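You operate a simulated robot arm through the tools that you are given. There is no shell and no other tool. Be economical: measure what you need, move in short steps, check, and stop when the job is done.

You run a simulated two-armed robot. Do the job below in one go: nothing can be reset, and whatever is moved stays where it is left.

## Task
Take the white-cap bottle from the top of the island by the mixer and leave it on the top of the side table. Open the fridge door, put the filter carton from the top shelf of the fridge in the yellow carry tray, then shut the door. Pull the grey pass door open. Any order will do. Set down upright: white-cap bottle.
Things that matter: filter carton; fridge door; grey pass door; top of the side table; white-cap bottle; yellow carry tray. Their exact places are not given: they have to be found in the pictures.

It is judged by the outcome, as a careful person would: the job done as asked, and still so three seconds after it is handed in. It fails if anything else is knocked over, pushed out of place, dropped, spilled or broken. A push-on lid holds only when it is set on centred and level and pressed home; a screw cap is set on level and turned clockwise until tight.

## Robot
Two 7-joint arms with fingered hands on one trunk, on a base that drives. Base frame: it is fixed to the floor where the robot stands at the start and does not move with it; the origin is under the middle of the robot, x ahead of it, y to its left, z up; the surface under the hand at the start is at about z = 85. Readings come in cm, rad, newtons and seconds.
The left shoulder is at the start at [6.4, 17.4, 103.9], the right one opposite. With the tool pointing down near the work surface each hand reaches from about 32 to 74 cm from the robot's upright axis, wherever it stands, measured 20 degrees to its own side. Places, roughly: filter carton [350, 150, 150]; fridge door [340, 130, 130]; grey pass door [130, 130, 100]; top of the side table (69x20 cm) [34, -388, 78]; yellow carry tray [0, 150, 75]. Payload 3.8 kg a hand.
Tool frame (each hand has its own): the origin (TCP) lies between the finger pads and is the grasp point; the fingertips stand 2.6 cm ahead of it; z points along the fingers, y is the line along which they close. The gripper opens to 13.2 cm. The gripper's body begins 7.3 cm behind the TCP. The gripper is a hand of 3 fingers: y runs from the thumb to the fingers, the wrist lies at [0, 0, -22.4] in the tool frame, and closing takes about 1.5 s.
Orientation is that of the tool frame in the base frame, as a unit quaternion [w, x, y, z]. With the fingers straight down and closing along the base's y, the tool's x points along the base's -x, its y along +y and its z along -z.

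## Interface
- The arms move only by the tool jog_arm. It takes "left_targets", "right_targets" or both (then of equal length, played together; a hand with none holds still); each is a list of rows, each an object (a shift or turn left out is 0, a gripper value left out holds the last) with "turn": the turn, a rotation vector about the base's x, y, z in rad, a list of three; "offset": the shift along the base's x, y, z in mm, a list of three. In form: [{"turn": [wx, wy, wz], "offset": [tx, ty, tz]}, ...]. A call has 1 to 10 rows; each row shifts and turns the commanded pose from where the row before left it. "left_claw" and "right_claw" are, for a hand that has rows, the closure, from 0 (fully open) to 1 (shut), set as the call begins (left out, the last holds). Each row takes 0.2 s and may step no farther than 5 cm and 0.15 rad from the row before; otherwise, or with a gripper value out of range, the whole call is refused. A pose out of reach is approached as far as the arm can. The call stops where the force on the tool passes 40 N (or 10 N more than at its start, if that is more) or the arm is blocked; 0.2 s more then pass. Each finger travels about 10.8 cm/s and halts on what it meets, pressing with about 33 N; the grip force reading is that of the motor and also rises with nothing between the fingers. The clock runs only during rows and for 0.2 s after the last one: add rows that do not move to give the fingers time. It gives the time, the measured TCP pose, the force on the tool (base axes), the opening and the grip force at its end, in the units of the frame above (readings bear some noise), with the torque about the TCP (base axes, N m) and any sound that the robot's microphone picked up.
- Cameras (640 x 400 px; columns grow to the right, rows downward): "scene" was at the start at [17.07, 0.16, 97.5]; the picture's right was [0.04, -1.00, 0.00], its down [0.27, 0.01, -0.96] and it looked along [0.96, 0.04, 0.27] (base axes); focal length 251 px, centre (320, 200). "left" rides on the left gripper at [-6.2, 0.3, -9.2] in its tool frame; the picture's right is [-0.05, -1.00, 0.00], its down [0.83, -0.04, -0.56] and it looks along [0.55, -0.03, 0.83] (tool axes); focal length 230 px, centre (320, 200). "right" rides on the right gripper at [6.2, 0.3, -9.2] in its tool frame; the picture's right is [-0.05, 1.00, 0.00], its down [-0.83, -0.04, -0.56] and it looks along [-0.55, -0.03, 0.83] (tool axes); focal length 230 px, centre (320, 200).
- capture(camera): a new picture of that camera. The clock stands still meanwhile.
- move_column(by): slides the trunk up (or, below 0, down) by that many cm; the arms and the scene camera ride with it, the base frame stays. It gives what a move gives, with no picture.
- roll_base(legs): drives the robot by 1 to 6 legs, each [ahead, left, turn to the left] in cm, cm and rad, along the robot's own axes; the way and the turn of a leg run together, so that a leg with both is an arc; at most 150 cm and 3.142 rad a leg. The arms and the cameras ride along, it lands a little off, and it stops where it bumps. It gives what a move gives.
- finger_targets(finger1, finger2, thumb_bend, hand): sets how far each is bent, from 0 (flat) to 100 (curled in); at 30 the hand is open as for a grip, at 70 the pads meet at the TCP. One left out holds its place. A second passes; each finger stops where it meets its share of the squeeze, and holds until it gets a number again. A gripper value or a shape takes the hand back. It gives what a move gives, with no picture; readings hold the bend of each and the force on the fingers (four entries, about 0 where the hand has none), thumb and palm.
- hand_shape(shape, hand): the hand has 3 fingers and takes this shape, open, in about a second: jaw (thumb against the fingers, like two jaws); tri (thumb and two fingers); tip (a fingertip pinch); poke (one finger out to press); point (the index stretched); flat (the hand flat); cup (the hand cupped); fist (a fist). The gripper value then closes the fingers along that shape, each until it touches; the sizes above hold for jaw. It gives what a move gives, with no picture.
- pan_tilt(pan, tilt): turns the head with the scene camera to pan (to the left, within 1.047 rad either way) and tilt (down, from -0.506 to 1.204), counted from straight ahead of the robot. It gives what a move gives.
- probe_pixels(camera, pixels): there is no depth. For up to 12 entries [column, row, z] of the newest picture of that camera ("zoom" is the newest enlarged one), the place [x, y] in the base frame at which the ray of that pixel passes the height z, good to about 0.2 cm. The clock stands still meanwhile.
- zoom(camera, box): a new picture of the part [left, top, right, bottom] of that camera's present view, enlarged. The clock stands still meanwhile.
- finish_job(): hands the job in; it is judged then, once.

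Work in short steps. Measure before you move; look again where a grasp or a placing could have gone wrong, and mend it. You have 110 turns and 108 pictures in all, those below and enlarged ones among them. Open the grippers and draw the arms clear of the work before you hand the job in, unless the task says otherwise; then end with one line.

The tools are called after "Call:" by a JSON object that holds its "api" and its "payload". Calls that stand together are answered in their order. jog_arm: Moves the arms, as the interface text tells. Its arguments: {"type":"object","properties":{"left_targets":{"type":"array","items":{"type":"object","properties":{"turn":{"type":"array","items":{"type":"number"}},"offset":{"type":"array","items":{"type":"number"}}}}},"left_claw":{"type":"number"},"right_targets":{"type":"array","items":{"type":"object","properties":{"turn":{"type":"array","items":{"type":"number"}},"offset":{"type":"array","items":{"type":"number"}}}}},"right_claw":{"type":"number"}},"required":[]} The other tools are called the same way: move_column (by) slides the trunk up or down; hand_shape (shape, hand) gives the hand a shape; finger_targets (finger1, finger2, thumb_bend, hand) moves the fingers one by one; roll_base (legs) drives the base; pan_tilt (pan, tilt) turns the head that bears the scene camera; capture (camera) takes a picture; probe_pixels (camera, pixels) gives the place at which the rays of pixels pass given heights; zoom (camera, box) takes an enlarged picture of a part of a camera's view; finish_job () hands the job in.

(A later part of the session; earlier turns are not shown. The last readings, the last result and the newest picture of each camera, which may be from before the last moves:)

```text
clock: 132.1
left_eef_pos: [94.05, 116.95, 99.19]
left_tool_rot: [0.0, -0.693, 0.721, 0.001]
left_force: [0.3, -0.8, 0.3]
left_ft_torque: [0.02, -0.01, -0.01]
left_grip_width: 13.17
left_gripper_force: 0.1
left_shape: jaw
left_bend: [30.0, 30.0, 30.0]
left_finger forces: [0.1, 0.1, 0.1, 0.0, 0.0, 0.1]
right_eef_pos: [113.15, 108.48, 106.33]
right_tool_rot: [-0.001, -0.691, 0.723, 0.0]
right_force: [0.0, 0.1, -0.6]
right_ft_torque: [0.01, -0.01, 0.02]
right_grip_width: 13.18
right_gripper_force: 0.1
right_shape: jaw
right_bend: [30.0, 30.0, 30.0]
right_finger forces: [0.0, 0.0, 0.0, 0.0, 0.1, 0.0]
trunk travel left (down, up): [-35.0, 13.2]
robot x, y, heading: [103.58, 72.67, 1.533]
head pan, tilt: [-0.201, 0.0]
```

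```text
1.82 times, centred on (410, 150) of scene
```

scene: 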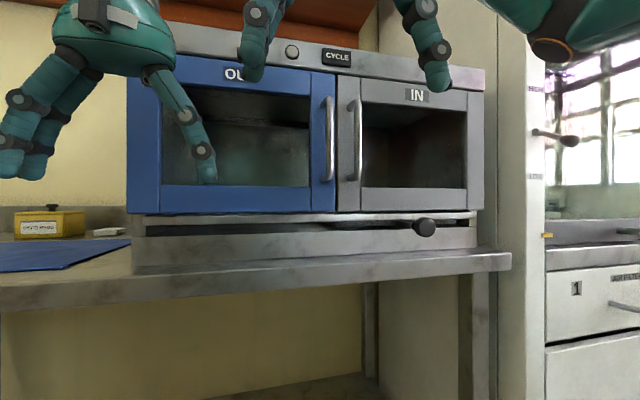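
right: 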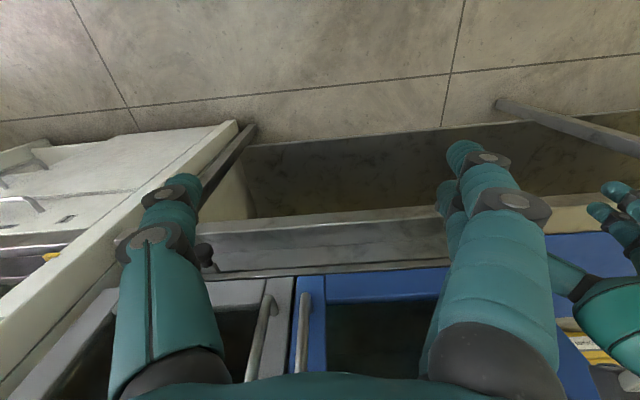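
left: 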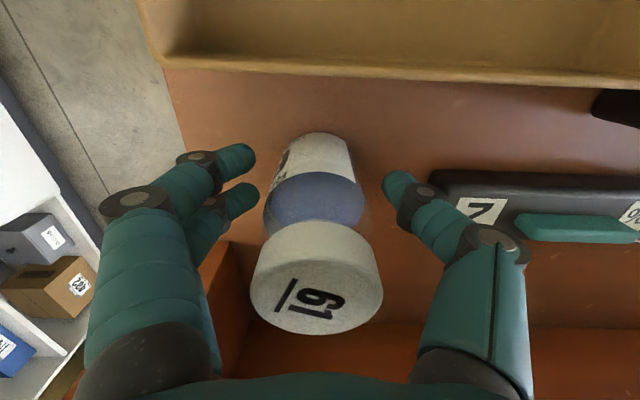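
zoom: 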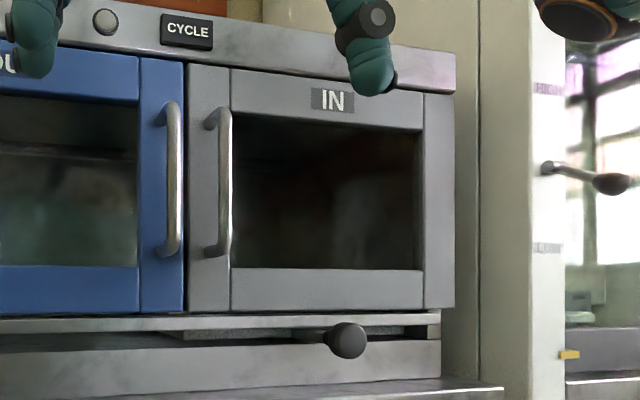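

Handle bar of the grey door: x ≈ 121.3, y ≈ 128, z 98–111; the blue handle's bar is 4.3 cm to its left. I pitch the right hand to point at +y while moving it in front of the handle.

Call:
{"api": "jog_arm", "payload": {"right_targets": [{"turn": [0.149, -0.006, 0.004], "offset": [8, 6, 0]}, {"turn": [0.149, -0.006, 0.004], "offset": [8, 6, 0]}, {"turn": [0.149, -0.006, 0.004], "offset": [8, 6, 0]}, {"turn": [0.149, -0.006, 0.004], "offset": [8, 6, 0]}, {"turn": [0.149, -0.006, 0.004], "offset": [8, 6, 0]}, {"turn": [0.149, -0.006, 0.004], "offset": [8, 6, 0]}, {"turn": [0.149, -0.006, 0.004], "offset": [8, 6, 0]}, {"turn": [0.149, -0.006, 0.004], "offset": [8, 6, 0]}, {"turn": [0.149, -0.006, 0.004], "offset": [8, 6, 0]}, {"turn": [0.149, -0.006, 0.004], "offset": [8, 6, 0]}], "right_claw": 0.5}}

Call:
{"api": "capture", "payload": {"camera": "right"}}

```text
clock: 134.3
left_eef_pos: [94.07, 117.06, 99.2]
left_tool_rot: [-0.003, -0.693, 0.721, 0.002]
left_force: [-0.2, 0.6, -0.9]
left_ft_torque: [-0.01, 0.0, -0.01]
left_grip_width: 13.2
left_gripper_force: 0.0
left_shape: jaw
left_bend: [30.0, 30.0, 30.0]
left_finger forces: [0.0, 0.0, 0.1, 0.0, 0.1, 0.0]
right_eef_pos: [112.76, 122.67, 109.23]
right_tool_rot: [-0.488, 0.521, -0.518, -0.471]
right_force: [-0.5, 0.2, -0.2]
right_ft_torque: [-0.03, 0.0, 0.01]
right_grip_width: 6.64
right_gripper_force: 0.0
right_shape: jaw
right_bend: [73.0, 73.0, 70.0]
right_finger forces: [0.0, 0.0, 0.0, 0.0, 0.0, 0.0]
right hand out of reach, approached as far as the arm can: row 6, 7, 8, 9, 10
trunk travel left (down, up): [-35.0, 13.2]
robot x, y, heading: [103.94, 73.16, 1.527]
head pan, tilt: [-0.201, 0.0]
```

```text
57 pictures are left
```

right: 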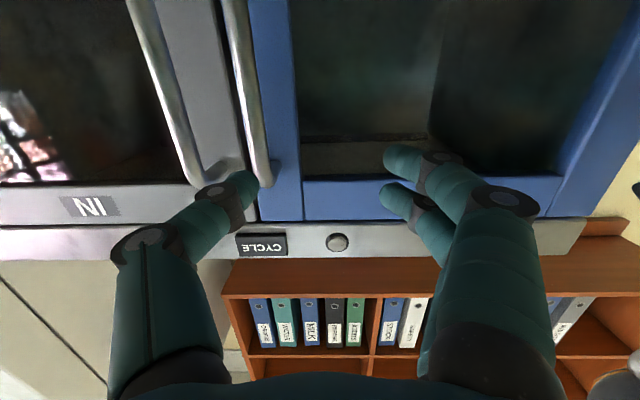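

Too near for the horizontal pose. I back the base 10 cm so the wrist has room.

Call:
{"api": "roll_base", "payload": {"legs": [[-10, -2, 0.04]]}}

Call:
{"api": "jog_arm", "payload": {"right_targets": [{"offset": [4, 0, -10]}, {}]}}

```text
clock: 135.4
left_eef_pos: [94.01, 106.62, 99.09]
left_tool_rot: [0.002, 0.709, -0.706, -0.001]
left_force: [1.0, 0.0, -0.1]
left_ft_torque: [0.0, 0.0, 0.0]
left_grip_width: 13.21
left_gripper_force: 0.1
left_shape: jaw
left_bend: [30.0, 30.0, 30.0]
left_finger forces: [0.0, 0.1, 0.1, 0.0, 0.0, 0.0]
right_eef_pos: [112.47, 112.98, 109.32]
right_tool_rot: [-0.478, 0.531, -0.506, -0.482]
right_force: [0.4, -0.4, 0.3]
right_ft_torque: [-0.01, -0.05, 0.0]
right_grip_width: 6.62
right_gripper_force: 0.2
right_shape: jaw
right_bend: [73.0, 73.0, 70.0]
right_finger forces: [0.0, 0.0, 0.0, 0.1, 0.1, 0.1]
trunk travel left (down, up): [-35.0, 13.2]
robot x, y, heading: [105.42, 62.76, 1.567]
head pan, tilt: [-0.201, 0.0]
```

```text
clock: 136.0
left_eef_pos: [94.04, 106.67, 99.21]
left_tool_rot: [0.002, 0.708, -0.706, 0.0]
left_force: [-0.2, 0.3, 0.3]
left_ft_torque: [0.0, 0.01, 0.03]
left_grip_width: 13.2
left_gripper_force: 0.1
left_shape: jaw
left_bend: [30.0, 30.0, 30.0]
left_finger forces: [0.0, 0.0, 0.0, 0.0, 0.1, 0.0]
right_eef_pos: [112.81, 113.36, 108.39]
right_tool_rot: [-0.479, 0.531, -0.507, -0.482]
right_force: [-1.1, 0.3, 0.3]
right_ft_torque: [-0.01, -0.02, -0.01]
right_grip_width: 6.62
right_gripper_force: 0.0
right_shape: jaw
right_bend: [73.0, 73.0, 70.0]
right_finger forces: [0.1, 0.1, 0.1, 0.0, 0.0, 0.1]
right hand out of reach, approached as far as the arm can: row 1
trunk travel left (down, up): [-35.0, 13.2]
robot x, y, heading: [105.55, 62.86, 1.574]
head pan, tilt: [-0.201, 0.0]
```

Now the hand points at +y with a 0.08 rad droop. I move it in front of the bar (x 121.3, y 118, z 105) and level it.

Call:
{"api": "jog_arm", "payload": {"right_targets": [{"offset": [28, 15, -11], "turn": [0.026, 0, -0.009]}, {"offset": [28, 15, -11], "turn": [0.026, 0, -0.009]}, {"offset": [28, 15, -11], "turn": [0.026, 0, -0.009]}, {}]}}

Call:
{"api": "capture", "payload": {"camera": "right"}}

Call:
{"api": "capture", "payload": {"camera": "scene"}}

```text
clock: 137.0
left_eef_pos: [94.02, 106.59, 99.17]
left_tool_rot: [0.002, 0.708, -0.706, -0.001]
left_force: [0.0, 0.2, -0.2]
left_ft_torque: [0.01, -0.03, -0.01]
left_grip_width: 13.2
left_gripper_force: 0.1
left_shape: jaw
left_bend: [30.0, 30.0, 30.0]
left_finger forces: [0.0, 0.1, 0.1, 0.1, 0.1, 0.0]
right_eef_pos: [121.31, 117.96, 104.99]
right_tool_rot: [0.506, -0.504, 0.496, 0.494]
right_force: [-0.6, 0.1, -0.3]
right_ft_torque: [0.02, -0.01, -0.01]
right_grip_width: 6.63
right_gripper_force: 0.0
right_shape: jaw
right_bend: [73.0, 73.0, 70.0]
right_finger forces: [0.0, 0.0, 0.0, 0.0, 0.1, 0.0]
trunk travel left (down, up): [-35.0, 13.2]
robot x, y, heading: [105.26, 62.78, 1.566]
head pan, tilt: [-0.201, 0.0]
```

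```text
56 pictures are left
```

right: 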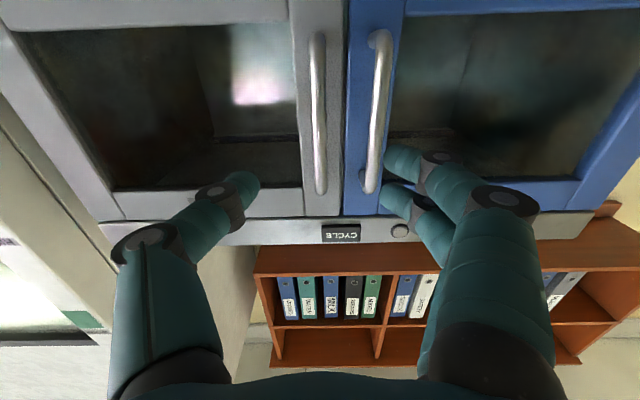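

```text
55 pictures are left
```

scene: 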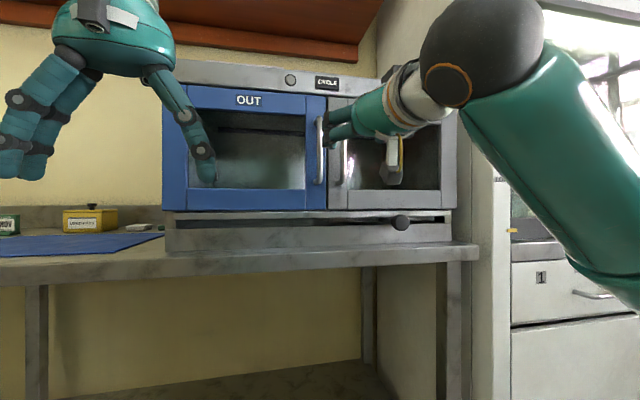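

The grey handle (col 318) is centred between the fingers. I narrow the opening to 2.8 cm and advance toward the bar.

Call:
{"api": "jog_arm", "payload": {"right_targets": [{}, {}, {"offset": [0, 25, 0]}, {"offset": [0, 20, 0]}, {}], "right_claw": 0.78}}

Call:
{"api": "capture", "payload": {"camera": "right"}}

```text
clock: 138.2
left_eef_pos: [94.02, 106.54, 99.07]
left_tool_rot: [0.002, 0.709, -0.705, -0.001]
left_force: [-0.4, 0.1, 0.6]
left_ft_torque: [0.0, 0.03, -0.02]
left_grip_width: 13.21
left_gripper_force: 0.0
left_shape: jaw
left_bend: [30.0, 30.0, 30.0]
left_finger forces: [0.0, 0.1, 0.0, 0.0, 0.0, 0.0]
right_eef_pos: [121.29, 122.39, 104.92]
right_tool_rot: [0.506, -0.505, 0.495, 0.494]
right_force: [0.0, -0.3, 0.3]
right_ft_torque: [0.01, -0.01, 0.04]
right_grip_width: 2.95
right_gripper_force: 0.0
right_shape: jaw
right_bend: [73.0, 73.0, 70.0]
right_finger forces: [0.0, 0.0, 0.0, 0.0, 0.0, 0.1]
trunk travel left (down, up): [-35.0, 13.2]
robot x, y, heading: [105.2, 62.45, 1.571]
head pan, tilt: [-0.201, 0.0]
```

```text
54 pictures are left
```

right: 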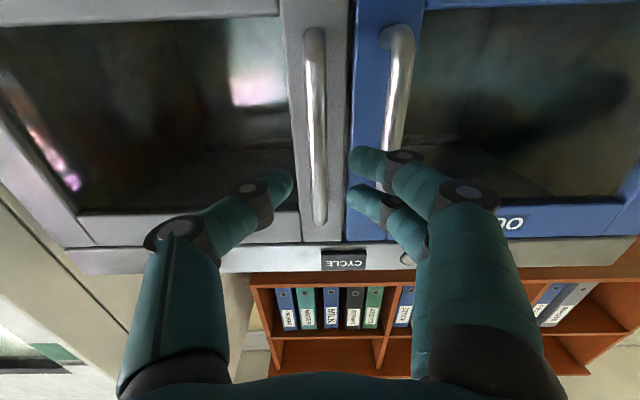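

The bar lies between the fingertips; the two-finger side is near the blue bar, so I shift 3 mm to +x and advance 4 cm in small steps.

Call:
{"api": "jog_arm", "payload": {"right_targets": [{"offset": [3, 10, 0]}, {"offset": [0, 10, 0]}, {"offset": [0, 10, 0]}, {"offset": [0, 8, 0]}, {}]}}

Call:
{"api": "capture", "payload": {"camera": "right"}}

```text
clock: 139.4
left_eef_pos: [94.06, 106.68, 99.25]
left_tool_rot: [0.001, 0.708, -0.706, -0.001]
left_force: [-0.1, 0.0, -1.0]
left_ft_torque: [0.0, 0.01, 0.01]
left_grip_width: 13.22
left_gripper_force: 0.0
left_shape: jaw
left_bend: [30.0, 30.0, 30.0]
left_finger forces: [0.0, 0.1, 0.1, 0.0, 0.0, 0.0]
right_eef_pos: [121.5, 126.09, 105.02]
right_tool_rot: [0.506, -0.504, 0.496, 0.494]
right_force: [2.0, -4.0, 0.3]
right_ft_torque: [0.04, 0.01, 0.2]
right_grip_width: 2.86
right_gripper_force: 0.0
right_shape: jaw
right_bend: [73.0, 73.0, 70.0]
right_finger forces: [2.1, 2.6, 0.0, 0.1, 0.0, 0.0]
trunk travel left (down, up): [-35.0, 13.2]
robot x, y, heading: [105.28, 62.83, 1.573]
head pan, tilt: [-0.201, 0.0]
```

```text
53 pictures are left
```

right: 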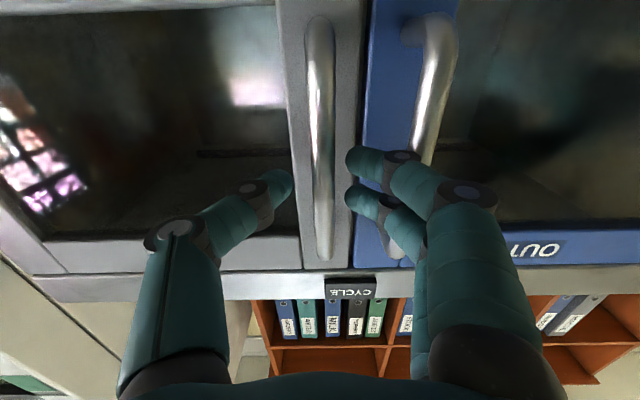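

Slight touch of the blue bar (2 N). The bar is between the fingertips; I close.

Call:
{"api": "jog_arm", "payload": {"right_targets": [{}, {}, {}, {}, {}], "right_claw": 1}}

Call:
{"api": "capture", "payload": {"camera": "right"}}

```text
clock: 140.6
left_eef_pos: [94.12, 106.64, 99.09]
left_tool_rot: [0.002, 0.708, -0.706, -0.001]
left_force: [-0.3, 0.0, -0.4]
left_ft_torque: [0.02, 0.0, 0.02]
left_grip_width: 13.17
left_gripper_force: 0.1
left_shape: jaw
left_bend: [30.0, 30.0, 30.0]
left_finger forces: [0.0, 0.0, 0.0, 0.0, 0.0, 0.1]
right_eef_pos: [121.57, 126.08, 105.06]
right_tool_rot: [0.507, -0.504, 0.496, 0.493]
right_force: [9.7, 3.5, 2.8]
right_ft_torque: [0.04, 0.0, -0.14]
right_grip_width: 0.64
right_gripper_force: 33.2
right_shape: jaw
right_bend: [74.0, 74.0, 71.0]
right_finger forces: [10.3, 10.3, 0.1, 0.0, 29.0, 0.0]
trunk travel left (down, up): [-35.0, 13.2]
robot x, y, heading: [105.49, 62.9, 1.571]
head pan, tilt: [-0.201, 0.0]
```

```text
52 pictures are left
```

right: 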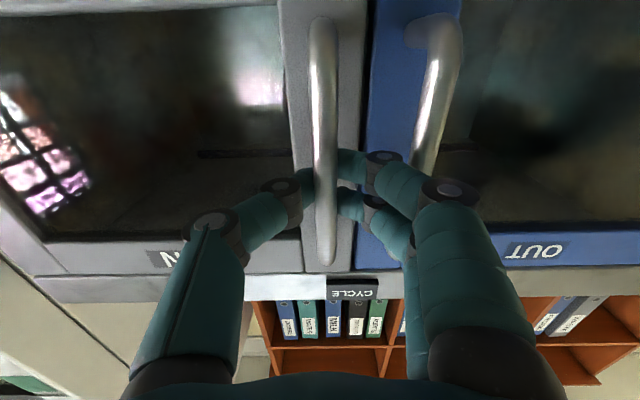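

Gripped the bar (0.64 cm, 33 N). I test-pull 2 cm along -y.

Call:
{"api": "jog_arm", "payload": {"right_targets": [{"offset": [0, -10, 0]}, {"offset": [0, -10, 0], "turn": [0, 0, 0.03]}, {"offset": [1, -15, 0], "turn": [0, 0, 0.05]}, {}]}}

Call:
{"api": "capture", "payload": {"camera": "right"}}

```text
clock: 141.6
left_eef_pos: [94.19, 106.62, 99.17]
left_tool_rot: [0.003, 0.708, -0.706, -0.001]
left_force: [-1.1, -0.3, 0.3]
left_ft_torque: [0.01, 0.02, 0.03]
left_grip_width: 13.19
left_gripper_force: 0.1
left_shape: jaw
left_bend: [30.0, 30.0, 30.0]
left_finger forces: [0.0, 0.0, 0.0, 0.1, 0.0, 0.0]
right_eef_pos: [122.08, 122.76, 105.03]
right_tool_rot: [-0.487, 0.522, -0.476, -0.513]
right_force: [25.2, 7.7, 3.6]
right_ft_torque: [0.04, 0.0, -0.34]
right_grip_width: 0.47
right_gripper_force: 33.2
right_shape: jaw
right_bend: [74.0, 74.0, 68.0]
right_finger forces: [9.9, 9.8, 0.1, 0.0, 35.9, 0.0]
trunk travel left (down, up): [-35.0, 13.2]
robot x, y, heading: [105.45, 62.57, 1.573]
head pan, tilt: [-0.201, 0.0]
```

```text
51 pictures are left
```

right: 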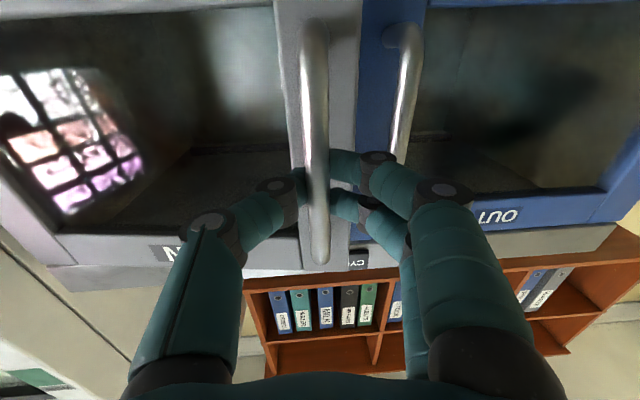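

The grey door is moving; the bar pushes +x (25 N), so I follow the arc with more +x.

Call:
{"api": "jog_arm", "payload": {"right_targets": [{"offset": [6, -12, 0], "turn": [0, 0, 0.05]}, {"offset": [6, -18, 0], "turn": [0, 0, 0.07]}, {"offset": [6, -20, 0], "turn": [0, 0, 0.08]}, {"offset": [8, -20, 0], "turn": [0, 0, 0.08]}, {}]}}

Call:
{"api": "capture", "payload": {"camera": "right"}}

```text
clock: 142.8
left_eef_pos: [94.34, 106.82, 99.02]
left_tool_rot: [0.003, 0.708, -0.706, -0.001]
left_force: [0.7, 0.3, 0.2]
left_ft_torque: [0.0, 0.03, 0.0]
left_grip_width: 13.2
left_gripper_force: 0.1
left_shape: jaw
left_bend: [30.0, 30.0, 30.0]
left_finger forces: [0.0, 0.0, 0.0, 0.1, 0.0, 0.0]
right_eef_pos: [124.57, 116.71, 104.3]
right_tool_rot: [-0.411, 0.584, -0.399, -0.576]
right_force: [20.2, 12.0, 7.8]
right_ft_torque: [0.02, -0.08, 0.09]
right_grip_width: 0.17
right_gripper_force: 32.7
right_shape: jaw
right_bend: [76.0, 76.0, 75.0]
right_finger forces: [0.1, 0.0, 0.0, 0.1, 35.7, 0.0]
right hand out of reach, approached as far as the arm can: row 4
trunk travel left (down, up): [-35.0, 13.2]
robot x, y, heading: [105.23, 63.14, 1.57]
head pan, tilt: [-0.201, 0.0]
```

```text
50 pictures are left
```

right: 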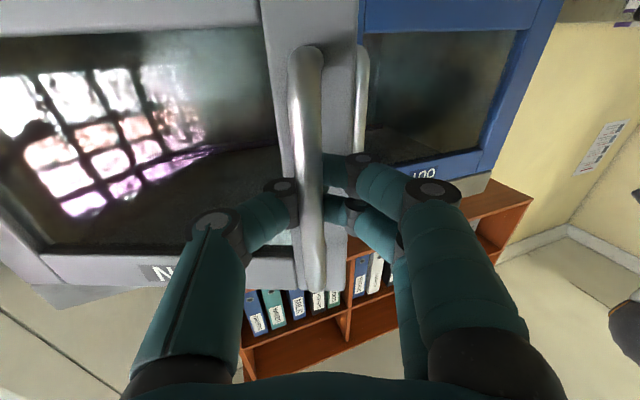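

The door is ajar about 10 cm and the fingers hook the bar, but the arm is at its near limit. I pull further by moving the base back and right.

Call:
{"api": "roll_base", "payload": {"legs": [[-6, -4, 0]]}}

Call:
{"api": "capture", "payload": {"camera": "scene"}}

```text
clock: 143.9
left_eef_pos: [98.38, 100.75, 99.11]
left_tool_rot: [0.003, 0.709, -0.705, -0.001]
left_force: [0.4, 0.0, 1.1]
left_ft_torque: [0.01, 0.02, 0.0]
left_grip_width: 13.2
left_gripper_force: 0.1
left_shape: jaw
left_bend: [30.0, 30.0, 30.0]
left_finger forces: [0.0, 0.0, 0.0, 0.0, 0.1, 0.1]
right_eef_pos: [128.82, 110.91, 104.26]
right_tool_rot: [-0.411, 0.583, -0.4, -0.576]
right_force: [24.3, 24.4, 8.4]
right_ft_torque: [0.03, -0.07, 0.24]
right_grip_width: 0.16
right_gripper_force: 33.2
right_shape: jaw
right_bend: [76.0, 76.0, 74.0]
right_finger forces: [0.0, 0.1, 0.0, 0.0, 45.3, 0.0]
trunk travel left (down, up): [-35.0, 13.2]
robot x, y, heading: [109.5, 56.73, 1.567]
head pan, tilt: [-0.201, 0.0]
```

```text
49 pictures are left
```

scene: 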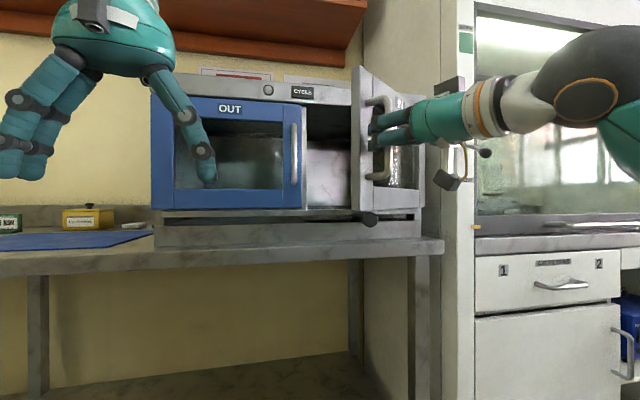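

The door is open about 45°. I continue along the arc with the base: 4 back, 9 right.

Call:
{"api": "roll_base", "payload": {"legs": [[-4, -6, 0], [-1, -6, 0]]}}

Call:
{"api": "capture", "payload": {"camera": "scene"}}

```text
clock: 145.9
left_eef_pos: [109.25, 95.82, 99.13]
left_tool_rot: [-0.003, -0.706, 0.708, 0.0]
left_force: [-0.3, 0.6, -0.7]
left_ft_torque: [0.02, -0.04, 0.01]
left_grip_width: 13.21
left_gripper_force: 0.0
left_shape: jaw
left_bend: [30.0, 30.0, 30.0]
left_finger forces: [0.1, 0.0, 0.0, 0.1, 0.1, 0.0]
right_eef_pos: [139.75, 105.78, 104.19]
right_tool_rot: [-0.412, 0.583, -0.399, -0.575]
right_force: [0.1, -0.5, 0.7]
right_ft_torque: [0.03, 0.02, -0.01]
right_grip_width: 0.06
right_gripper_force: 33.4
right_shape: jaw
right_bend: [76.0, 76.0, 72.0]
right_finger forces: [0.0, 0.0, 0.0, 0.1, 0.0, 0.0]
trunk travel left (down, up): [-35.0, 13.2]
robot x, y, heading: [120.26, 51.94, 1.562]
head pan, tilt: [-0.201, 0.0]
stopped in leg 2: the robot was blocked; the commanded pose is now the measured one
```

```text
48 pictures are left
```

scene: 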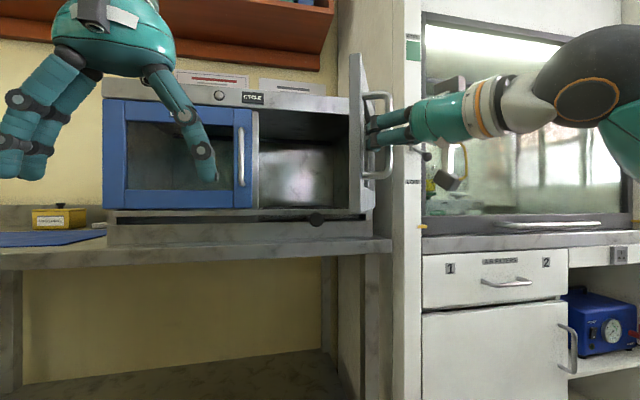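

The door stands at roughly 75°. The fingers still seem within the handle; I pull a bit further along +x with the arm.

Call:
{"api": "jog_arm", "payload": {"right_targets": [{"offset": [15, -5, 0]}, {"offset": [15, -3, 0]}, {"offset": [15, 0, 0]}, {}]}}

Call:
{"api": "capture", "payload": {"camera": "right"}}

Call:
{"api": "zoom", "payload": {"camera": "scene", "box": [240, 30, 480, 240]}}

```text
clock: 146.9
left_eef_pos: [109.18, 95.89, 99.05]
left_tool_rot: [-0.002, -0.707, 0.708, 0.001]
left_force: [-0.4, 0.0, -0.8]
left_ft_torque: [0.0, 0.05, -0.01]
left_grip_width: 13.21
left_gripper_force: 0.0
left_shape: jaw
left_bend: [30.0, 30.0, 30.0]
left_finger forces: [0.0, 0.1, 0.0, 0.0, 0.0, 0.0]
right_eef_pos: [144.2, 104.94, 104.44]
right_tool_rot: [-0.413, 0.583, -0.399, -0.575]
right_force: [0.6, 0.0, -0.8]
right_ft_torque: [0.01, -0.01, -0.02]
right_grip_width: 0.1
right_gripper_force: 32.9
right_shape: jaw
right_bend: [76.0, 76.0, 72.0]
right_finger forces: [0.1, 0.0, 0.0, 0.1, 0.0, 0.0]
trunk travel left (down, up): [-35.0, 13.2]
robot x, y, heading: [120.19, 51.76, 1.564]
head pan, tilt: [-0.201, 0.0]
```

```text
47 pictures are left
```

right: 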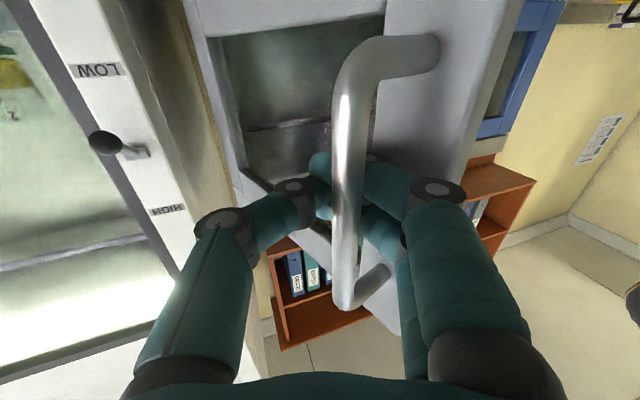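

```text
1.90 times, centred on (360, 135) of scene
```

zoom: 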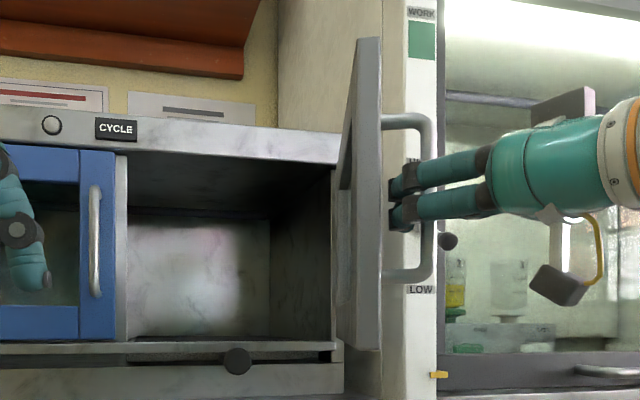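

The door is about 77° open and the fingers are still behind the bar. I pull 4 cm more along +x.

Call:
{"api": "jog_arm", "payload": {"right_targets": [{"offset": [15, 0, 0]}, {"offset": [15, 2, 0]}, {"offset": [15, 3, 0]}, {"offset": [10, 3, 0]}, {}]}}

Call:
{"api": "zoom", "payload": {"camera": "scene", "box": [240, 30, 480, 240]}}

```text
clock: 148.1
left_eef_pos: [109.31, 95.89, 99.08]
left_tool_rot: [-0.003, -0.706, 0.708, 0.001]
left_force: [0.4, -0.4, 0.3]
left_ft_torque: [0.0, 0.01, 0.01]
left_grip_width: 13.19
left_gripper_force: 0.0
left_shape: jaw
left_bend: [30.0, 30.0, 30.0]
left_finger forces: [0.0, 0.0, 0.1, 0.0, 0.0, 0.0]
right_eef_pos: [149.73, 105.69, 104.25]
right_tool_rot: [-0.413, 0.583, -0.399, -0.575]
right_force: [0.0, 0.2, -0.5]
right_ft_torque: [-0.02, -0.02, -0.01]
right_grip_width: 0.1
right_gripper_force: 33.1
right_shape: jaw
right_bend: [76.0, 76.0, 72.0]
right_finger forces: [0.0, 0.0, 0.1, 0.0, 0.0, 0.1]
trunk travel left (down, up): [-35.0, 13.2]
robot x, y, heading: [120.37, 51.97, 1.566]
head pan, tilt: [-0.201, 0.0]
```

```text
1.90 times, centred on (360, 135) of scene
```

zoom: 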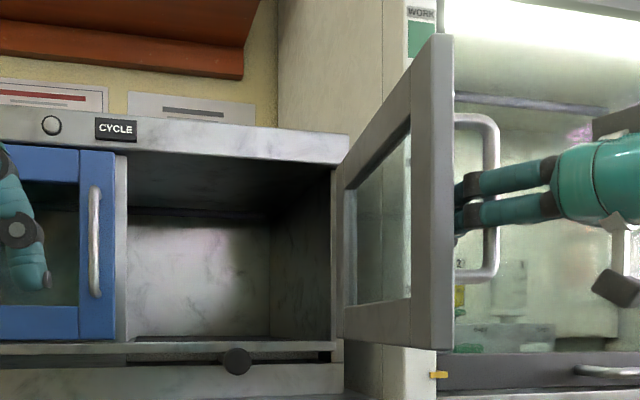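

The door is about 100° open. I open the fingers slightly and withdraw along the hand's own axis.

Call:
{"api": "jog_arm", "payload": {"right_targets": [{}, {}, {}], "right_claw": 0.78}}

Call:
{"api": "capture", "payload": {"camera": "right"}}

```text
clock: 148.9
left_eef_pos: [109.28, 95.79, 99.14]
left_tool_rot: [-0.002, -0.706, 0.708, 0.0]
left_force: [-0.6, -0.1, 0.1]
left_ft_torque: [-0.01, 0.0, 0.02]
left_grip_width: 13.19
left_gripper_force: 0.0
left_shape: jaw
left_bend: [30.0, 30.0, 30.0]
left_finger forces: [0.1, 0.0, 0.1, 0.0, 0.0, 0.0]
right_eef_pos: [149.75, 105.57, 104.24]
right_tool_rot: [-0.413, 0.583, -0.399, -0.575]
right_force: [0.3, -0.5, -0.6]
right_ft_torque: [0.02, -0.01, 0.04]
right_grip_width: 2.86
right_gripper_force: 0.1
right_shape: jaw
right_bend: [73.0, 73.0, 70.0]
right_finger forces: [0.0, 0.2, 0.1, 0.1, 0.1, 0.0]
trunk travel left (down, up): [-35.0, 13.2]
robot x, y, heading: [120.3, 52.21, 1.563]
head pan, tilt: [-0.201, 0.0]
```

```text
44 pictures are left
```

right: 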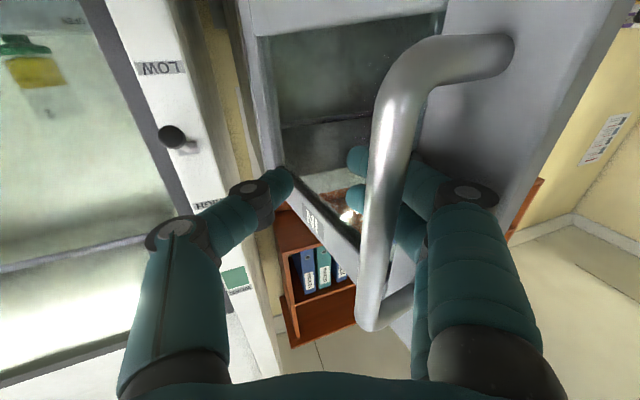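

The bar lies free between thumb and fingers. I withdraw along the hand axis.

Call:
{"api": "jog_arm", "payload": {"right_targets": [{"offset": [4, -14, 0]}, {"offset": [7, -19, 0]}, {"offset": [9, -26, 0]}, {"offset": [9, -26, 0]}, {"offset": [0, -26, 0]}, {}]}}

Call:
{"api": "capture", "payload": {"camera": "scene"}}

```text
clock: 150.3
left_eef_pos: [109.17, 95.83, 99.13]
left_tool_rot: [-0.002, -0.706, 0.708, 0.0]
left_force: [0.5, 0.0, 0.0]
left_ft_torque: [-0.02, 0.01, -0.03]
left_grip_width: 13.19
left_gripper_force: 0.0
left_shape: jaw
left_bend: [30.0, 30.0, 30.0]
left_finger forces: [0.0, 0.0, 0.0, 0.0, 0.1, 0.0]
right_eef_pos: [152.16, 99.01, 104.34]
right_tool_rot: [-0.412, 0.583, -0.398, -0.575]
right_force: [-0.1, 0.0, 0.6]
right_ft_torque: [-0.01, 0.02, 0.01]
right_grip_width: 2.89
right_gripper_force: 0.0
right_shape: jaw
right_bend: [73.0, 73.0, 70.0]
right_finger forces: [0.0, 0.0, 0.0, 0.1, 0.1, 0.0]
right hand out of reach, approached as far as the arm can: row 4, 5
trunk travel left (down, up): [-35.0, 13.2]
robot x, y, heading: [120.23, 52.01, 1.569]
head pan, tilt: [-0.201, 0.0]
```

```text
43 pictures are left
```

scene: 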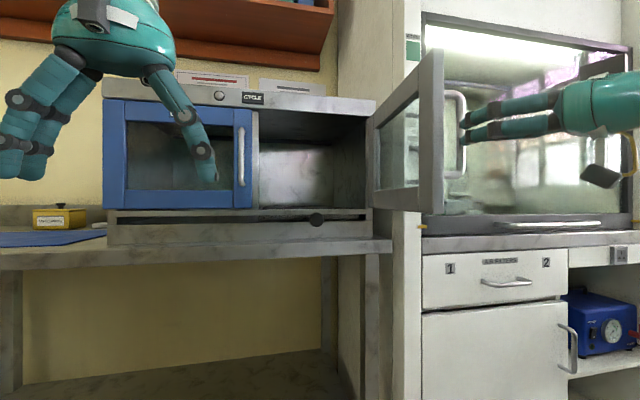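

The fingers are clear of the bar, and the grey door stands open past 90°. I tuck the left hand back and strafe right (+x) toward the fridge.

Call:
{"api": "jog_arm", "payload": {"left_targets": [{"offset": [0, -30, 10]}, {"offset": [0, -30, 10]}, {"offset": [0, -20, 0]}, {}]}}

Call:
{"api": "roll_base", "payload": {"legs": [[0, -90, 0]]}}

Call:
{"api": "pan_tilt", "payload": {"pan": -0.5, "tilt": 0.0}}

Call:
{"api": "capture", "payload": {"camera": "scene"}}

```text
clock: 151.3
left_eef_pos: [109.21, 87.9, 101.18]
left_tool_rot: [-0.002, -0.706, 0.708, 0.001]
left_force: [0.1, 0.3, -0.3]
left_ft_torque: [0.04, 0.03, -0.03]
left_grip_width: 13.22
left_gripper_force: 0.2
left_shape: jaw
left_bend: [30.0, 30.0, 30.0]
left_finger forces: [0.0, 0.0, 0.0, 0.0, 0.0, 0.1]
right_eef_pos: [152.07, 98.89, 104.41]
right_tool_rot: [-0.412, 0.583, -0.399, -0.575]
right_force: [-0.4, 0.3, -0.7]
right_ft_torque: [0.0, 0.05, -0.02]
right_grip_width: 2.89
right_gripper_force: 0.0
right_shape: jaw
right_bend: [73.0, 73.0, 70.0]
right_finger forces: [0.0, 0.0, 0.0, 0.1, 0.0, 0.0]
trunk travel left (down, up): [-35.0, 13.2]
robot x, y, heading: [120.57, 52.09, 1.561]
head pan, tilt: [-0.201, 0.0]
```

```text
clock: 152.4
left_eef_pos: [110.07, 88.29, 101.16]
left_tool_rot: [-0.002, -0.705, 0.709, 0.0]
left_force: [0.3, -0.1, 0.6]
left_ft_torque: [0.02, -0.01, -0.01]
left_grip_width: 13.18
left_gripper_force: 0.1
left_shape: jaw
left_bend: [30.0, 30.0, 30.0]
left_finger forces: [0.0, 0.0, 0.1, 0.0, 0.0, 0.0]
right_eef_pos: [153.1, 99.06, 104.38]
right_tool_rot: [-0.415, 0.582, -0.4, -0.574]
right_force: [0.0, 0.6, 0.0]
right_ft_torque: [0.02, -0.02, 0.0]
right_grip_width: 2.9
right_gripper_force: 0.0
right_shape: jaw
right_bend: [73.0, 73.0, 70.0]
right_finger forces: [0.0, 0.1, 0.0, 0.1, 0.0, 0.1]
trunk travel left (down, up): [-35.0, 13.2]
robot x, y, heading: [120.81, 52.08, 1.561]
head pan, tilt: [-0.201, 0.0]
stopped in leg 1: the robot was blocked; the commanded pose is now the measured one
```

```text
clock: 153.2
left_eef_pos: [110.18, 88.23, 101.26]
left_tool_rot: [-0.002, -0.704, 0.71, 0.001]
left_force: [-0.4, 0.5, 0.5]
left_ft_torque: [0.02, 0.01, -0.01]
left_grip_width: 13.21
left_gripper_force: 0.0
left_shape: jaw
left_bend: [30.0, 30.0, 30.0]
left_finger forces: [0.0, 0.0, 0.0, 0.0, 0.0, 0.0]
right_eef_pos: [153.0, 98.97, 104.44]
right_tool_rot: [-0.415, 0.582, -0.401, -0.574]
right_force: [0.3, 0.5, 0.2]
right_ft_torque: [0.0, 0.01, -0.01]
right_grip_width: 2.9
right_gripper_force: 0.1
right_shape: jaw
right_bend: [73.0, 73.0, 70.0]
right_finger forces: [0.0, 0.1, 0.1, 0.0, 0.0, 0.0]
trunk travel left (down, up): [-35.0, 13.2]
robot x, y, heading: [120.99, 52.01, 1.559]
head pan, tilt: [-0.499, 0.0]
```

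```text
42 pictures are left
```

scene: 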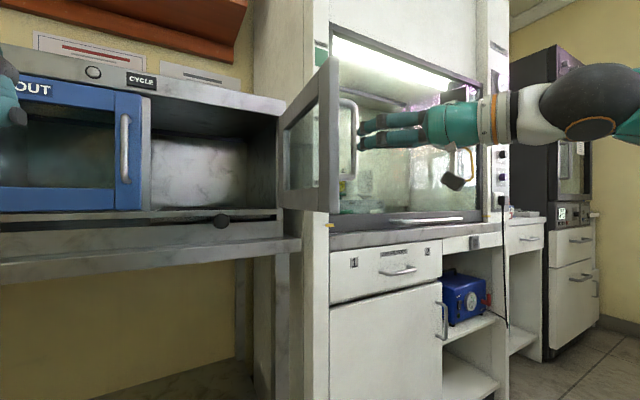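

Blocked, likely the right elbow or back against the island behind. I raise the left hand above the open door's top, move 8 cm forward, then strafe.

Call:
{"api": "jog_arm", "payload": {"left_targets": [{"offset": [0, 0, 45]}, {"offset": [0, 0, 45]}, {"offset": [0, 0, 45]}, {"offset": [0, 0, 45]}, {"offset": [0, 0, 45]}, {}]}}

Call:
{"api": "roll_base", "payload": {"legs": [[7, -2, 0], [0, -80, 0]]}}

Call:
{"api": "capture", "payload": {"camera": "scene"}}

```text
clock: 154.6
left_eef_pos: [109.93, 88.34, 123.21]
left_tool_rot: [-0.001, -0.705, 0.71, -0.001]
left_force: [0.1, 0.0, 0.0]
left_ft_torque: [-0.05, 0.03, 0.0]
left_grip_width: 13.19
left_gripper_force: 0.1
left_shape: jaw
left_bend: [30.0, 30.0, 30.0]
left_finger forces: [0.0, 0.0, 0.0, 0.0, 0.0, 0.0]
left hand out of reach, approached as far as the arm can: row 5
right_eef_pos: [152.95, 99.15, 104.4]
right_tool_rot: [-0.415, 0.582, -0.401, -0.574]
right_force: [-0.6, 0.8, -0.2]
right_ft_torque: [0.02, 0.03, -0.02]
right_grip_width: 2.89
right_gripper_force: 0.0
right_shape: jaw
right_bend: [73.0, 73.0, 70.0]
right_finger forces: [0.1, 0.1, 0.1, 0.0, 0.0, 0.0]
trunk travel left (down, up): [-35.0, 13.2]
robot x, y, heading: [120.87, 52.13, 1.556]
head pan, tilt: [-0.499, 0.0]
```

```text
clock: 155.5
left_eef_pos: [110.84, 91.21, 123.18]
left_tool_rot: [-0.001, -0.704, 0.71, -0.001]
left_force: [0.1, -0.7, 0.1]
left_ft_torque: [-0.04, 0.0, -0.01]
left_grip_width: 13.21
left_gripper_force: 0.0
left_shape: jaw
left_bend: [30.0, 30.0, 30.0]
left_finger forces: [0.1, 0.0, 0.0, 0.1, 0.0, 0.0]
right_eef_pos: [153.41, 101.63, 104.34]
right_tool_rot: [-0.408, 0.584, -0.395, -0.579]
right_force: [-0.6, 0.5, 0.0]
right_ft_torque: [0.01, 0.02, 0.04]
right_grip_width: 2.89
right_gripper_force: 0.1
right_shape: jaw
right_bend: [73.0, 73.0, 70.0]
right_finger forces: [0.0, 0.0, 0.1, 0.0, 0.0, 0.0]
trunk travel left (down, up): [-35.0, 13.2]
robot x, y, heading: [122.1, 55.06, 1.554]
head pan, tilt: [-0.499, 0.0]
stopped in leg 1: the force on the tool passed its limit at 61 N (the readings are from after the stop); the commanded pose is now the measured one
```

```text
41 pictures are left
```

scene: 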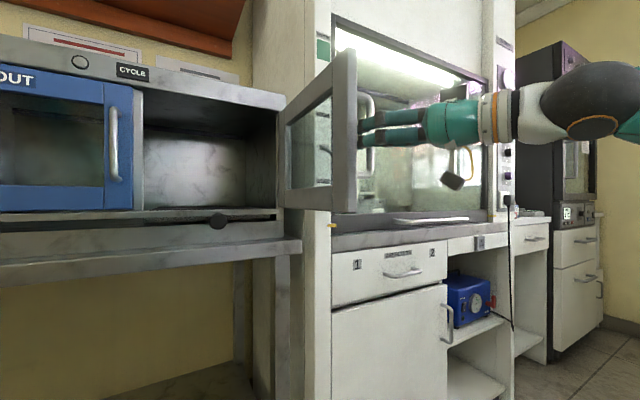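

The right fingertips pressed on the door's edge, and something else blocks +x. I look down-right to find the obstacle.

Call:
{"api": "pan_tilt", "payload": {"pan": -1.04, "tilt": 0.45}}

Call:
{"api": "capture", "payload": {"camera": "scene"}}

Call:
{"api": "capture", "payload": {"camera": "right"}}

```text
clock: 156.5
left_eef_pos: [110.82, 90.9, 123.28]
left_tool_rot: [0.001, -0.704, 0.71, 0.0]
left_force: [-0.1, -1.0, -0.6]
left_ft_torque: [0.0, 0.03, -0.03]
left_grip_width: 13.19
left_gripper_force: 0.1
left_shape: jaw
left_bend: [30.0, 30.0, 30.0]
left_finger forces: [0.0, 0.0, 0.0, 0.1, 0.0, 0.0]
right_eef_pos: [153.28, 101.33, 104.49]
right_tool_rot: [-0.411, 0.584, -0.394, -0.579]
right_force: [0.1, -1.0, 1.6]
right_ft_torque: [0.01, 0.0, -0.03]
right_grip_width: 2.91
right_gripper_force: 0.0
right_shape: jaw
right_bend: [73.0, 73.0, 70.0]
right_finger forces: [0.0, 0.0, 0.0, 0.0, 0.0, 0.1]
trunk travel left (down, up): [-35.0, 13.2]
robot x, y, heading: [121.96, 54.93, 1.558]
head pan, tilt: [-1.04, 0.45]
```

```text
40 pictures are left
```

scene: 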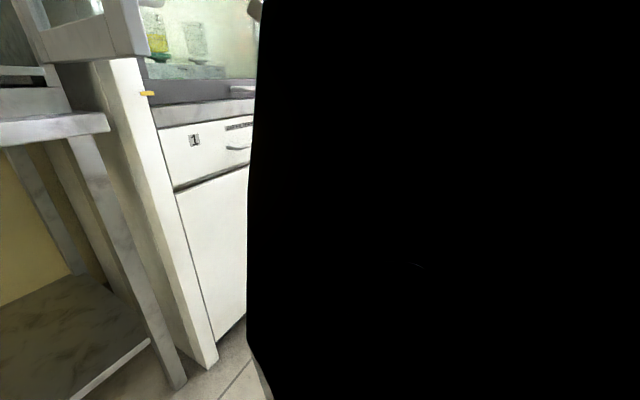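

```text
39 pictures are left
```

right: 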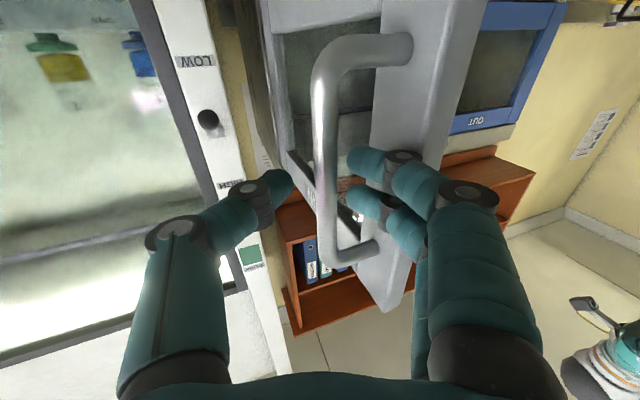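

The fingertips are still around the handle bar, so the handle itself blocked the strafe. I back the base 5 cm to free them.

Call:
{"api": "roll_base", "payload": {"legs": [[-6, 0, 0]]}}

Call:
{"api": "pan_tilt", "payload": {"pan": -0.5, "tilt": 0.0}}

Call:
{"api": "capture", "payload": {"camera": "scene"}}

```text
clock: 157.4
left_eef_pos: [109.65, 88.1, 123.3]
left_tool_rot: [0.0, -0.7, 0.714, 0.0]
left_force: [-0.8, 0.1, -0.4]
left_ft_torque: [0.01, 0.07, 0.01]
left_grip_width: 13.2
left_gripper_force: 0.1
left_shape: jaw
left_bend: [30.0, 30.0, 30.0]
left_finger forces: [0.0, 0.1, 0.0, 0.0, 0.1, 0.0]
right_eef_pos: [152.08, 98.12, 104.29]
right_tool_rot: [-0.413, 0.581, -0.398, -0.578]
right_force: [0.4, 0.3, 0.2]
right_ft_torque: [-0.02, -0.04, 0.04]
right_grip_width: 2.89
right_gripper_force: 0.0
right_shape: jaw
right_bend: [73.0, 73.0, 70.0]
right_finger forces: [0.0, 0.0, 0.0, 0.1, 0.0, 0.1]
trunk travel left (down, up): [-35.0, 13.2]
robot x, y, heading: [120.03, 51.94, 1.55]
head pan, tilt: [-1.04, 0.45]
stopped in leg 1: the robot was blocked; the commanded pose is now the measured one
```

```text
clock: 158.3
left_eef_pos: [109.18, 87.89, 123.25]
left_tool_rot: [0.002, -0.7, 0.714, -0.001]
left_force: [-0.7, 0.0, 0.0]
left_ft_torque: [-0.02, 0.0, -0.03]
left_grip_width: 13.19
left_gripper_force: 0.0
left_shape: jaw
left_bend: [30.0, 30.0, 30.0]
left_finger forces: [0.0, 0.0, 0.0, 0.0, 0.1, 0.0]
right_eef_pos: [151.75, 98.01, 104.53]
right_tool_rot: [-0.413, 0.582, -0.396, -0.577]
right_force: [0.4, -0.4, -0.3]
right_ft_torque: [-0.01, 0.02, -0.05]
right_grip_width: 2.89
right_gripper_force: 0.0
right_shape: jaw
right_bend: [73.0, 73.0, 70.0]
right_finger forces: [0.1, 0.0, 0.0, 0.1, 0.0, 0.0]
trunk travel left (down, up): [-35.0, 13.2]
robot x, y, heading: [120.12, 51.53, 1.549]
head pan, tilt: [-0.499, 0.0]
```

```text
38 pictures are left
```

scene: 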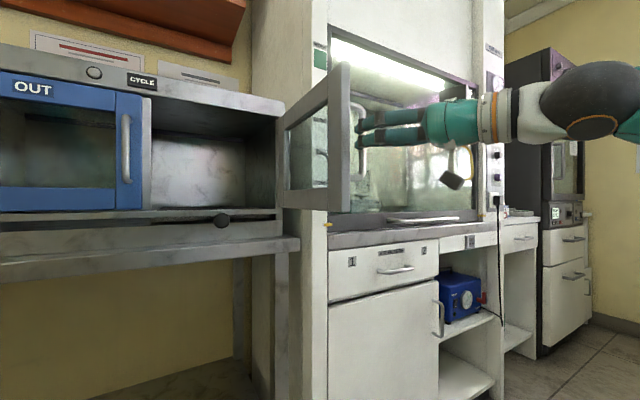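

I zoom to see the fingers relative to the bar.

Call:
{"api": "zoom", "payload": {"camera": "scene", "box": [280, 50, 480, 220]}}

```text
2.35 times, centred on (380, 135) of scene
```

zoom: 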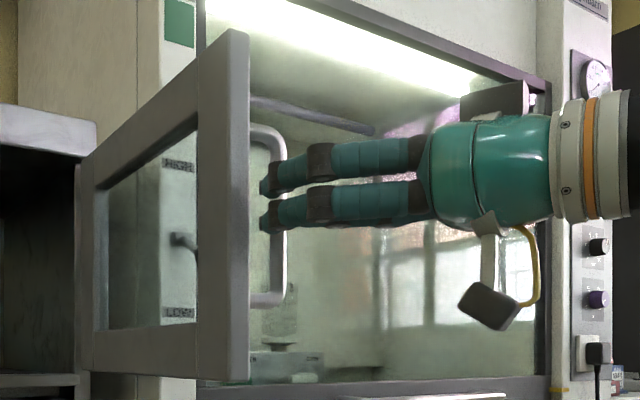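

The bar sits between thumb and fingers by about 2–3 cm, and the arm is too folded to retract. I shift the base left 9 cm (the door just swings along), then extend right and withdraw with the arm.

Call:
{"api": "roll_base", "payload": {"legs": [[0, 9, 0]]}}

Call:
{"api": "jog_arm", "payload": {"right_targets": [{"offset": [25, -8, 0]}, {"offset": [25, -12, 0]}, {"offset": [20, -25, 0]}, {"offset": [15, -25, 0]}, {"offset": [10, -20, 0]}, {}]}}

Call:
{"api": "zoom", "payload": {"camera": "scene", "box": [280, 50, 480, 220]}}

```text
clock: 159.8
left_eef_pos: [100.26, 88.18, 123.25]
left_tool_rot: [0.0, -0.701, 0.714, 0.0]
left_force: [0.3, -0.3, -0.6]
left_ft_torque: [-0.02, 0.01, -0.02]
left_grip_width: 13.23
left_gripper_force: 0.1
left_shape: jaw
left_bend: [30.0, 30.0, 30.0]
left_finger forces: [0.1, 0.1, 0.0, 0.1, 0.1, 0.0]
right_eef_pos: [142.87, 98.14, 104.44]
right_tool_rot: [-0.413, 0.582, -0.396, -0.577]
right_force: [-0.7, 0.0, -0.1]
right_ft_torque: [0.03, -0.02, -0.01]
right_grip_width: 2.93
right_gripper_force: 0.0
right_shape: jaw
right_bend: [73.0, 73.0, 70.0]
right_finger forces: [0.1, 0.0, 0.0, 0.0, 0.0, 0.1]
trunk travel left (down, up): [-35.0, 13.2]
robot x, y, heading: [111.26, 52.51, 1.551]
head pan, tilt: [-0.499, 0.0]
```

```text
clock: 161.2
left_eef_pos: [100.25, 88.36, 123.29]
left_tool_rot: [0.001, -0.7, 0.714, 0.0]
left_force: [0.8, 0.2, -0.2]
left_ft_torque: [0.03, 0.01, 0.0]
left_grip_width: 13.2
left_gripper_force: 0.1
left_shape: jaw
left_bend: [30.0, 30.0, 30.0]
left_finger forces: [0.0, 0.1, 0.0, 0.0, 0.0, 0.0]
right_eef_pos: [152.38, 89.05, 104.5]
right_tool_rot: [-0.413, 0.583, -0.396, -0.577]
right_force: [-0.1, 0.0, 0.1]
right_ft_torque: [-0.01, -0.03, 0.0]
right_grip_width: 2.89
right_gripper_force: 0.1
right_shape: jaw
right_bend: [73.0, 73.0, 70.0]
right_finger forces: [0.1, 0.0, 0.0, 0.0, 0.0, 0.0]
trunk travel left (down, up): [-35.0, 13.2]
robot x, y, heading: [111.29, 52.2, 1.552]
head pan, tilt: [-0.499, 0.0]
```

```text
2.35 times, centred on (380, 135) of scene
```

zoom: 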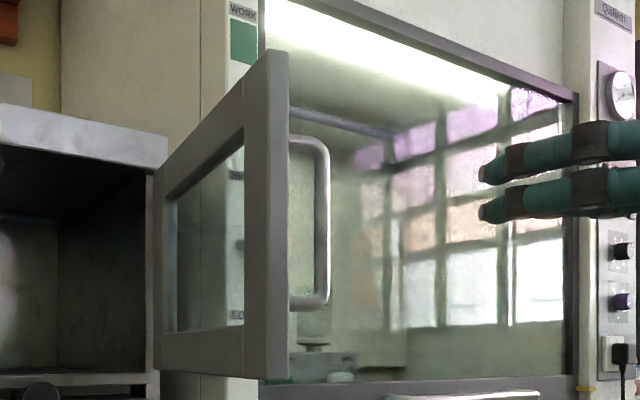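

Free now; the door remains open beyond 90°. I move 4 cm forward and strafe right.

Call:
{"api": "roll_base", "payload": {"legs": [[4, 0, 0.02], [0, -130, 0]]}}

Call:
{"api": "capture", "payload": {"camera": "scene"}}

```text
clock: 173.1
left_eef_pos: [226.92, 92.24, 123.21]
left_tool_rot: [-0.001, 0.712, -0.703, 0.0]
left_force: [-0.7, 0.1, 0.3]
left_ft_torque: [0.0, -0.01, 0.0]
left_grip_width: 13.19
left_gripper_force: 0.0
left_shape: jaw
left_bend: [30.0, 30.0, 30.0]
left_finger forces: [0.0, 0.1, 0.1, 0.0, 0.0, 0.0]
right_eef_pos: [278.9, 94.81, 104.53]
right_tool_rot: [-0.403, 0.588, -0.387, -0.584]
right_force: [0.8, 0.5, 0.2]
right_ft_torque: [0.03, 0.01, -0.03]
right_grip_width: 2.9
right_gripper_force: 0.1
right_shape: jaw
right_bend: [73.0, 73.0, 70.0]
right_finger forces: [0.0, 0.0, 0.1, 0.0, 0.0, 0.0]
trunk travel left (down, up): [-35.0, 13.2]
robot x, y, heading: [239.21, 56.25, 1.584]
head pan, tilt: [-0.499, 0.0]
```

```text
35 pictures are left
```

scene: 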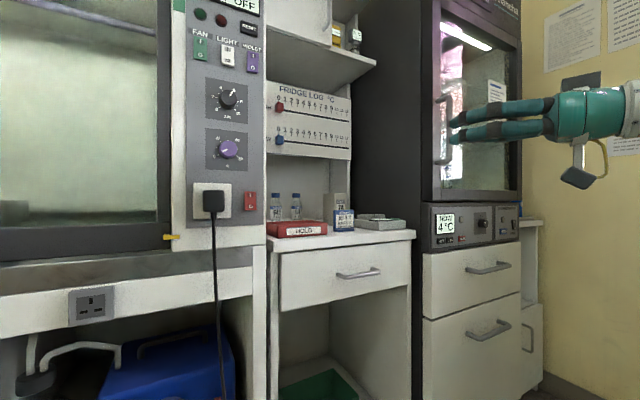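

The fridge (dark, glass door) spans about x 312–369 at y ≈ 130, handle on its left side near x ≈ 316, z 110–133. I strafe 57 cm right and raise the trunk.

Call:
{"api": "roll_base", "payload": {"legs": [[0, -57, 0]]}}

Call:
{"api": "move_column", "payload": {"by": 13}}

Call:
{"api": "pan_tilt", "payload": {"pan": -0.35, "tilt": -0.1}}

Call:
{"api": "capture", "payload": {"camera": "scene"}}

```text
clock: 178.7
left_eef_pos: [284.85, 92.57, 123.35]
left_tool_rot: [0.0, 0.709, -0.705, 0.0]
left_force: [-0.1, -0.8, -0.5]
left_ft_torque: [0.0, -0.01, -0.02]
left_grip_width: 13.18
left_gripper_force: 0.0
left_shape: jaw
left_bend: [30.0, 30.0, 30.0]
left_finger forces: [0.0, 0.0, 0.1, 0.0, 0.0, 0.1]
right_eef_pos: [336.88, 94.81, 104.51]
right_tool_rot: [-0.406, 0.587, -0.39, -0.582]
right_force: [0.2, -0.3, 0.3]
right_ft_torque: [0.01, -0.02, -0.03]
right_grip_width: 2.92
right_gripper_force: 0.0
right_shape: jaw
right_bend: [73.0, 73.0, 70.0]
right_finger forces: [0.0, 0.0, 0.0, 0.0, 0.0, 0.0]
trunk travel left (down, up): [-35.0, 13.2]
robot x, y, heading: [296.5, 56.67, 1.572]
head pan, tilt: [-0.499, 0.0]
```

```text
clock: 180.2
left_eef_pos: [284.81, 92.86, 136.33]
left_tool_rot: [0.0, 0.709, -0.706, 0.001]
left_force: [0.1, -0.2, 0.3]
left_ft_torque: [-0.03, -0.04, 0.0]
left_grip_width: 13.2
left_gripper_force: 0.1
left_shape: jaw
left_bend: [30.0, 30.0, 30.0]
left_finger forces: [0.0, 0.0, 0.1, 0.1, 0.0, 0.1]
right_eef_pos: [336.88, 94.98, 117.4]
right_tool_rot: [-0.405, 0.587, -0.39, -0.582]
right_force: [-0.2, 0.1, 0.1]
right_ft_torque: [-0.02, 0.01, 0.01]
right_grip_width: 2.91
right_gripper_force: 0.1
right_shape: jaw
right_bend: [73.0, 73.0, 70.0]
right_finger forces: [0.0, 0.0, 0.0, 0.0, 0.1, 0.1]
trunk travel left (down, up): [-48.0, 0.2]
robot x, y, heading: [296.82, 57.06, 1.57]
head pan, tilt: [-0.499, 0.0]
```

```text
clock: 180.9
left_eef_pos: [284.85, 92.68, 136.14]
left_tool_rot: [-0.001, 0.708, -0.706, 0.0]
left_force: [0.0, -0.1, 0.1]
left_ft_torque: [-0.02, -0.01, 0.02]
left_grip_width: 13.19
left_gripper_force: 0.0
left_shape: jaw
left_bend: [30.0, 30.0, 30.0]
left_finger forces: [0.0, 0.0, 0.1, 0.0, 0.0, 0.0]
right_eef_pos: [336.85, 94.77, 117.54]
right_tool_rot: [-0.407, 0.586, -0.391, -0.582]
right_force: [-0.1, 1.0, 0.4]
right_ft_torque: [0.03, 0.01, 0.02]
right_grip_width: 2.92
right_gripper_force: 0.1
right_shape: jaw
right_bend: [73.0, 73.0, 70.0]
right_finger forces: [0.0, 0.1, 0.0, 0.2, 0.1, 0.1]
trunk travel left (down, up): [-48.0, 0.2]
robot x, y, heading: [296.71, 56.92, 1.571]
head pan, tilt: [-0.351, -0.099]
```

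```text
34 pictures are left
```

scene: 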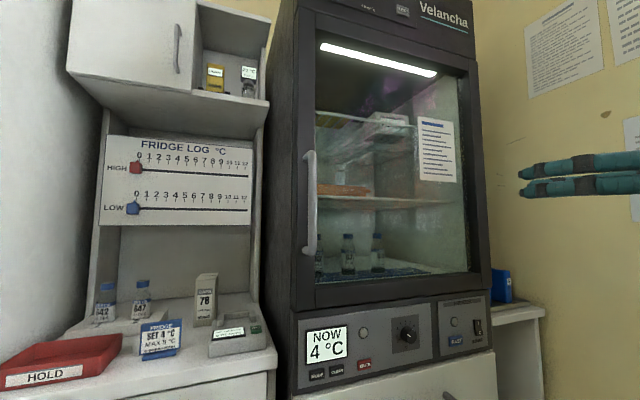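

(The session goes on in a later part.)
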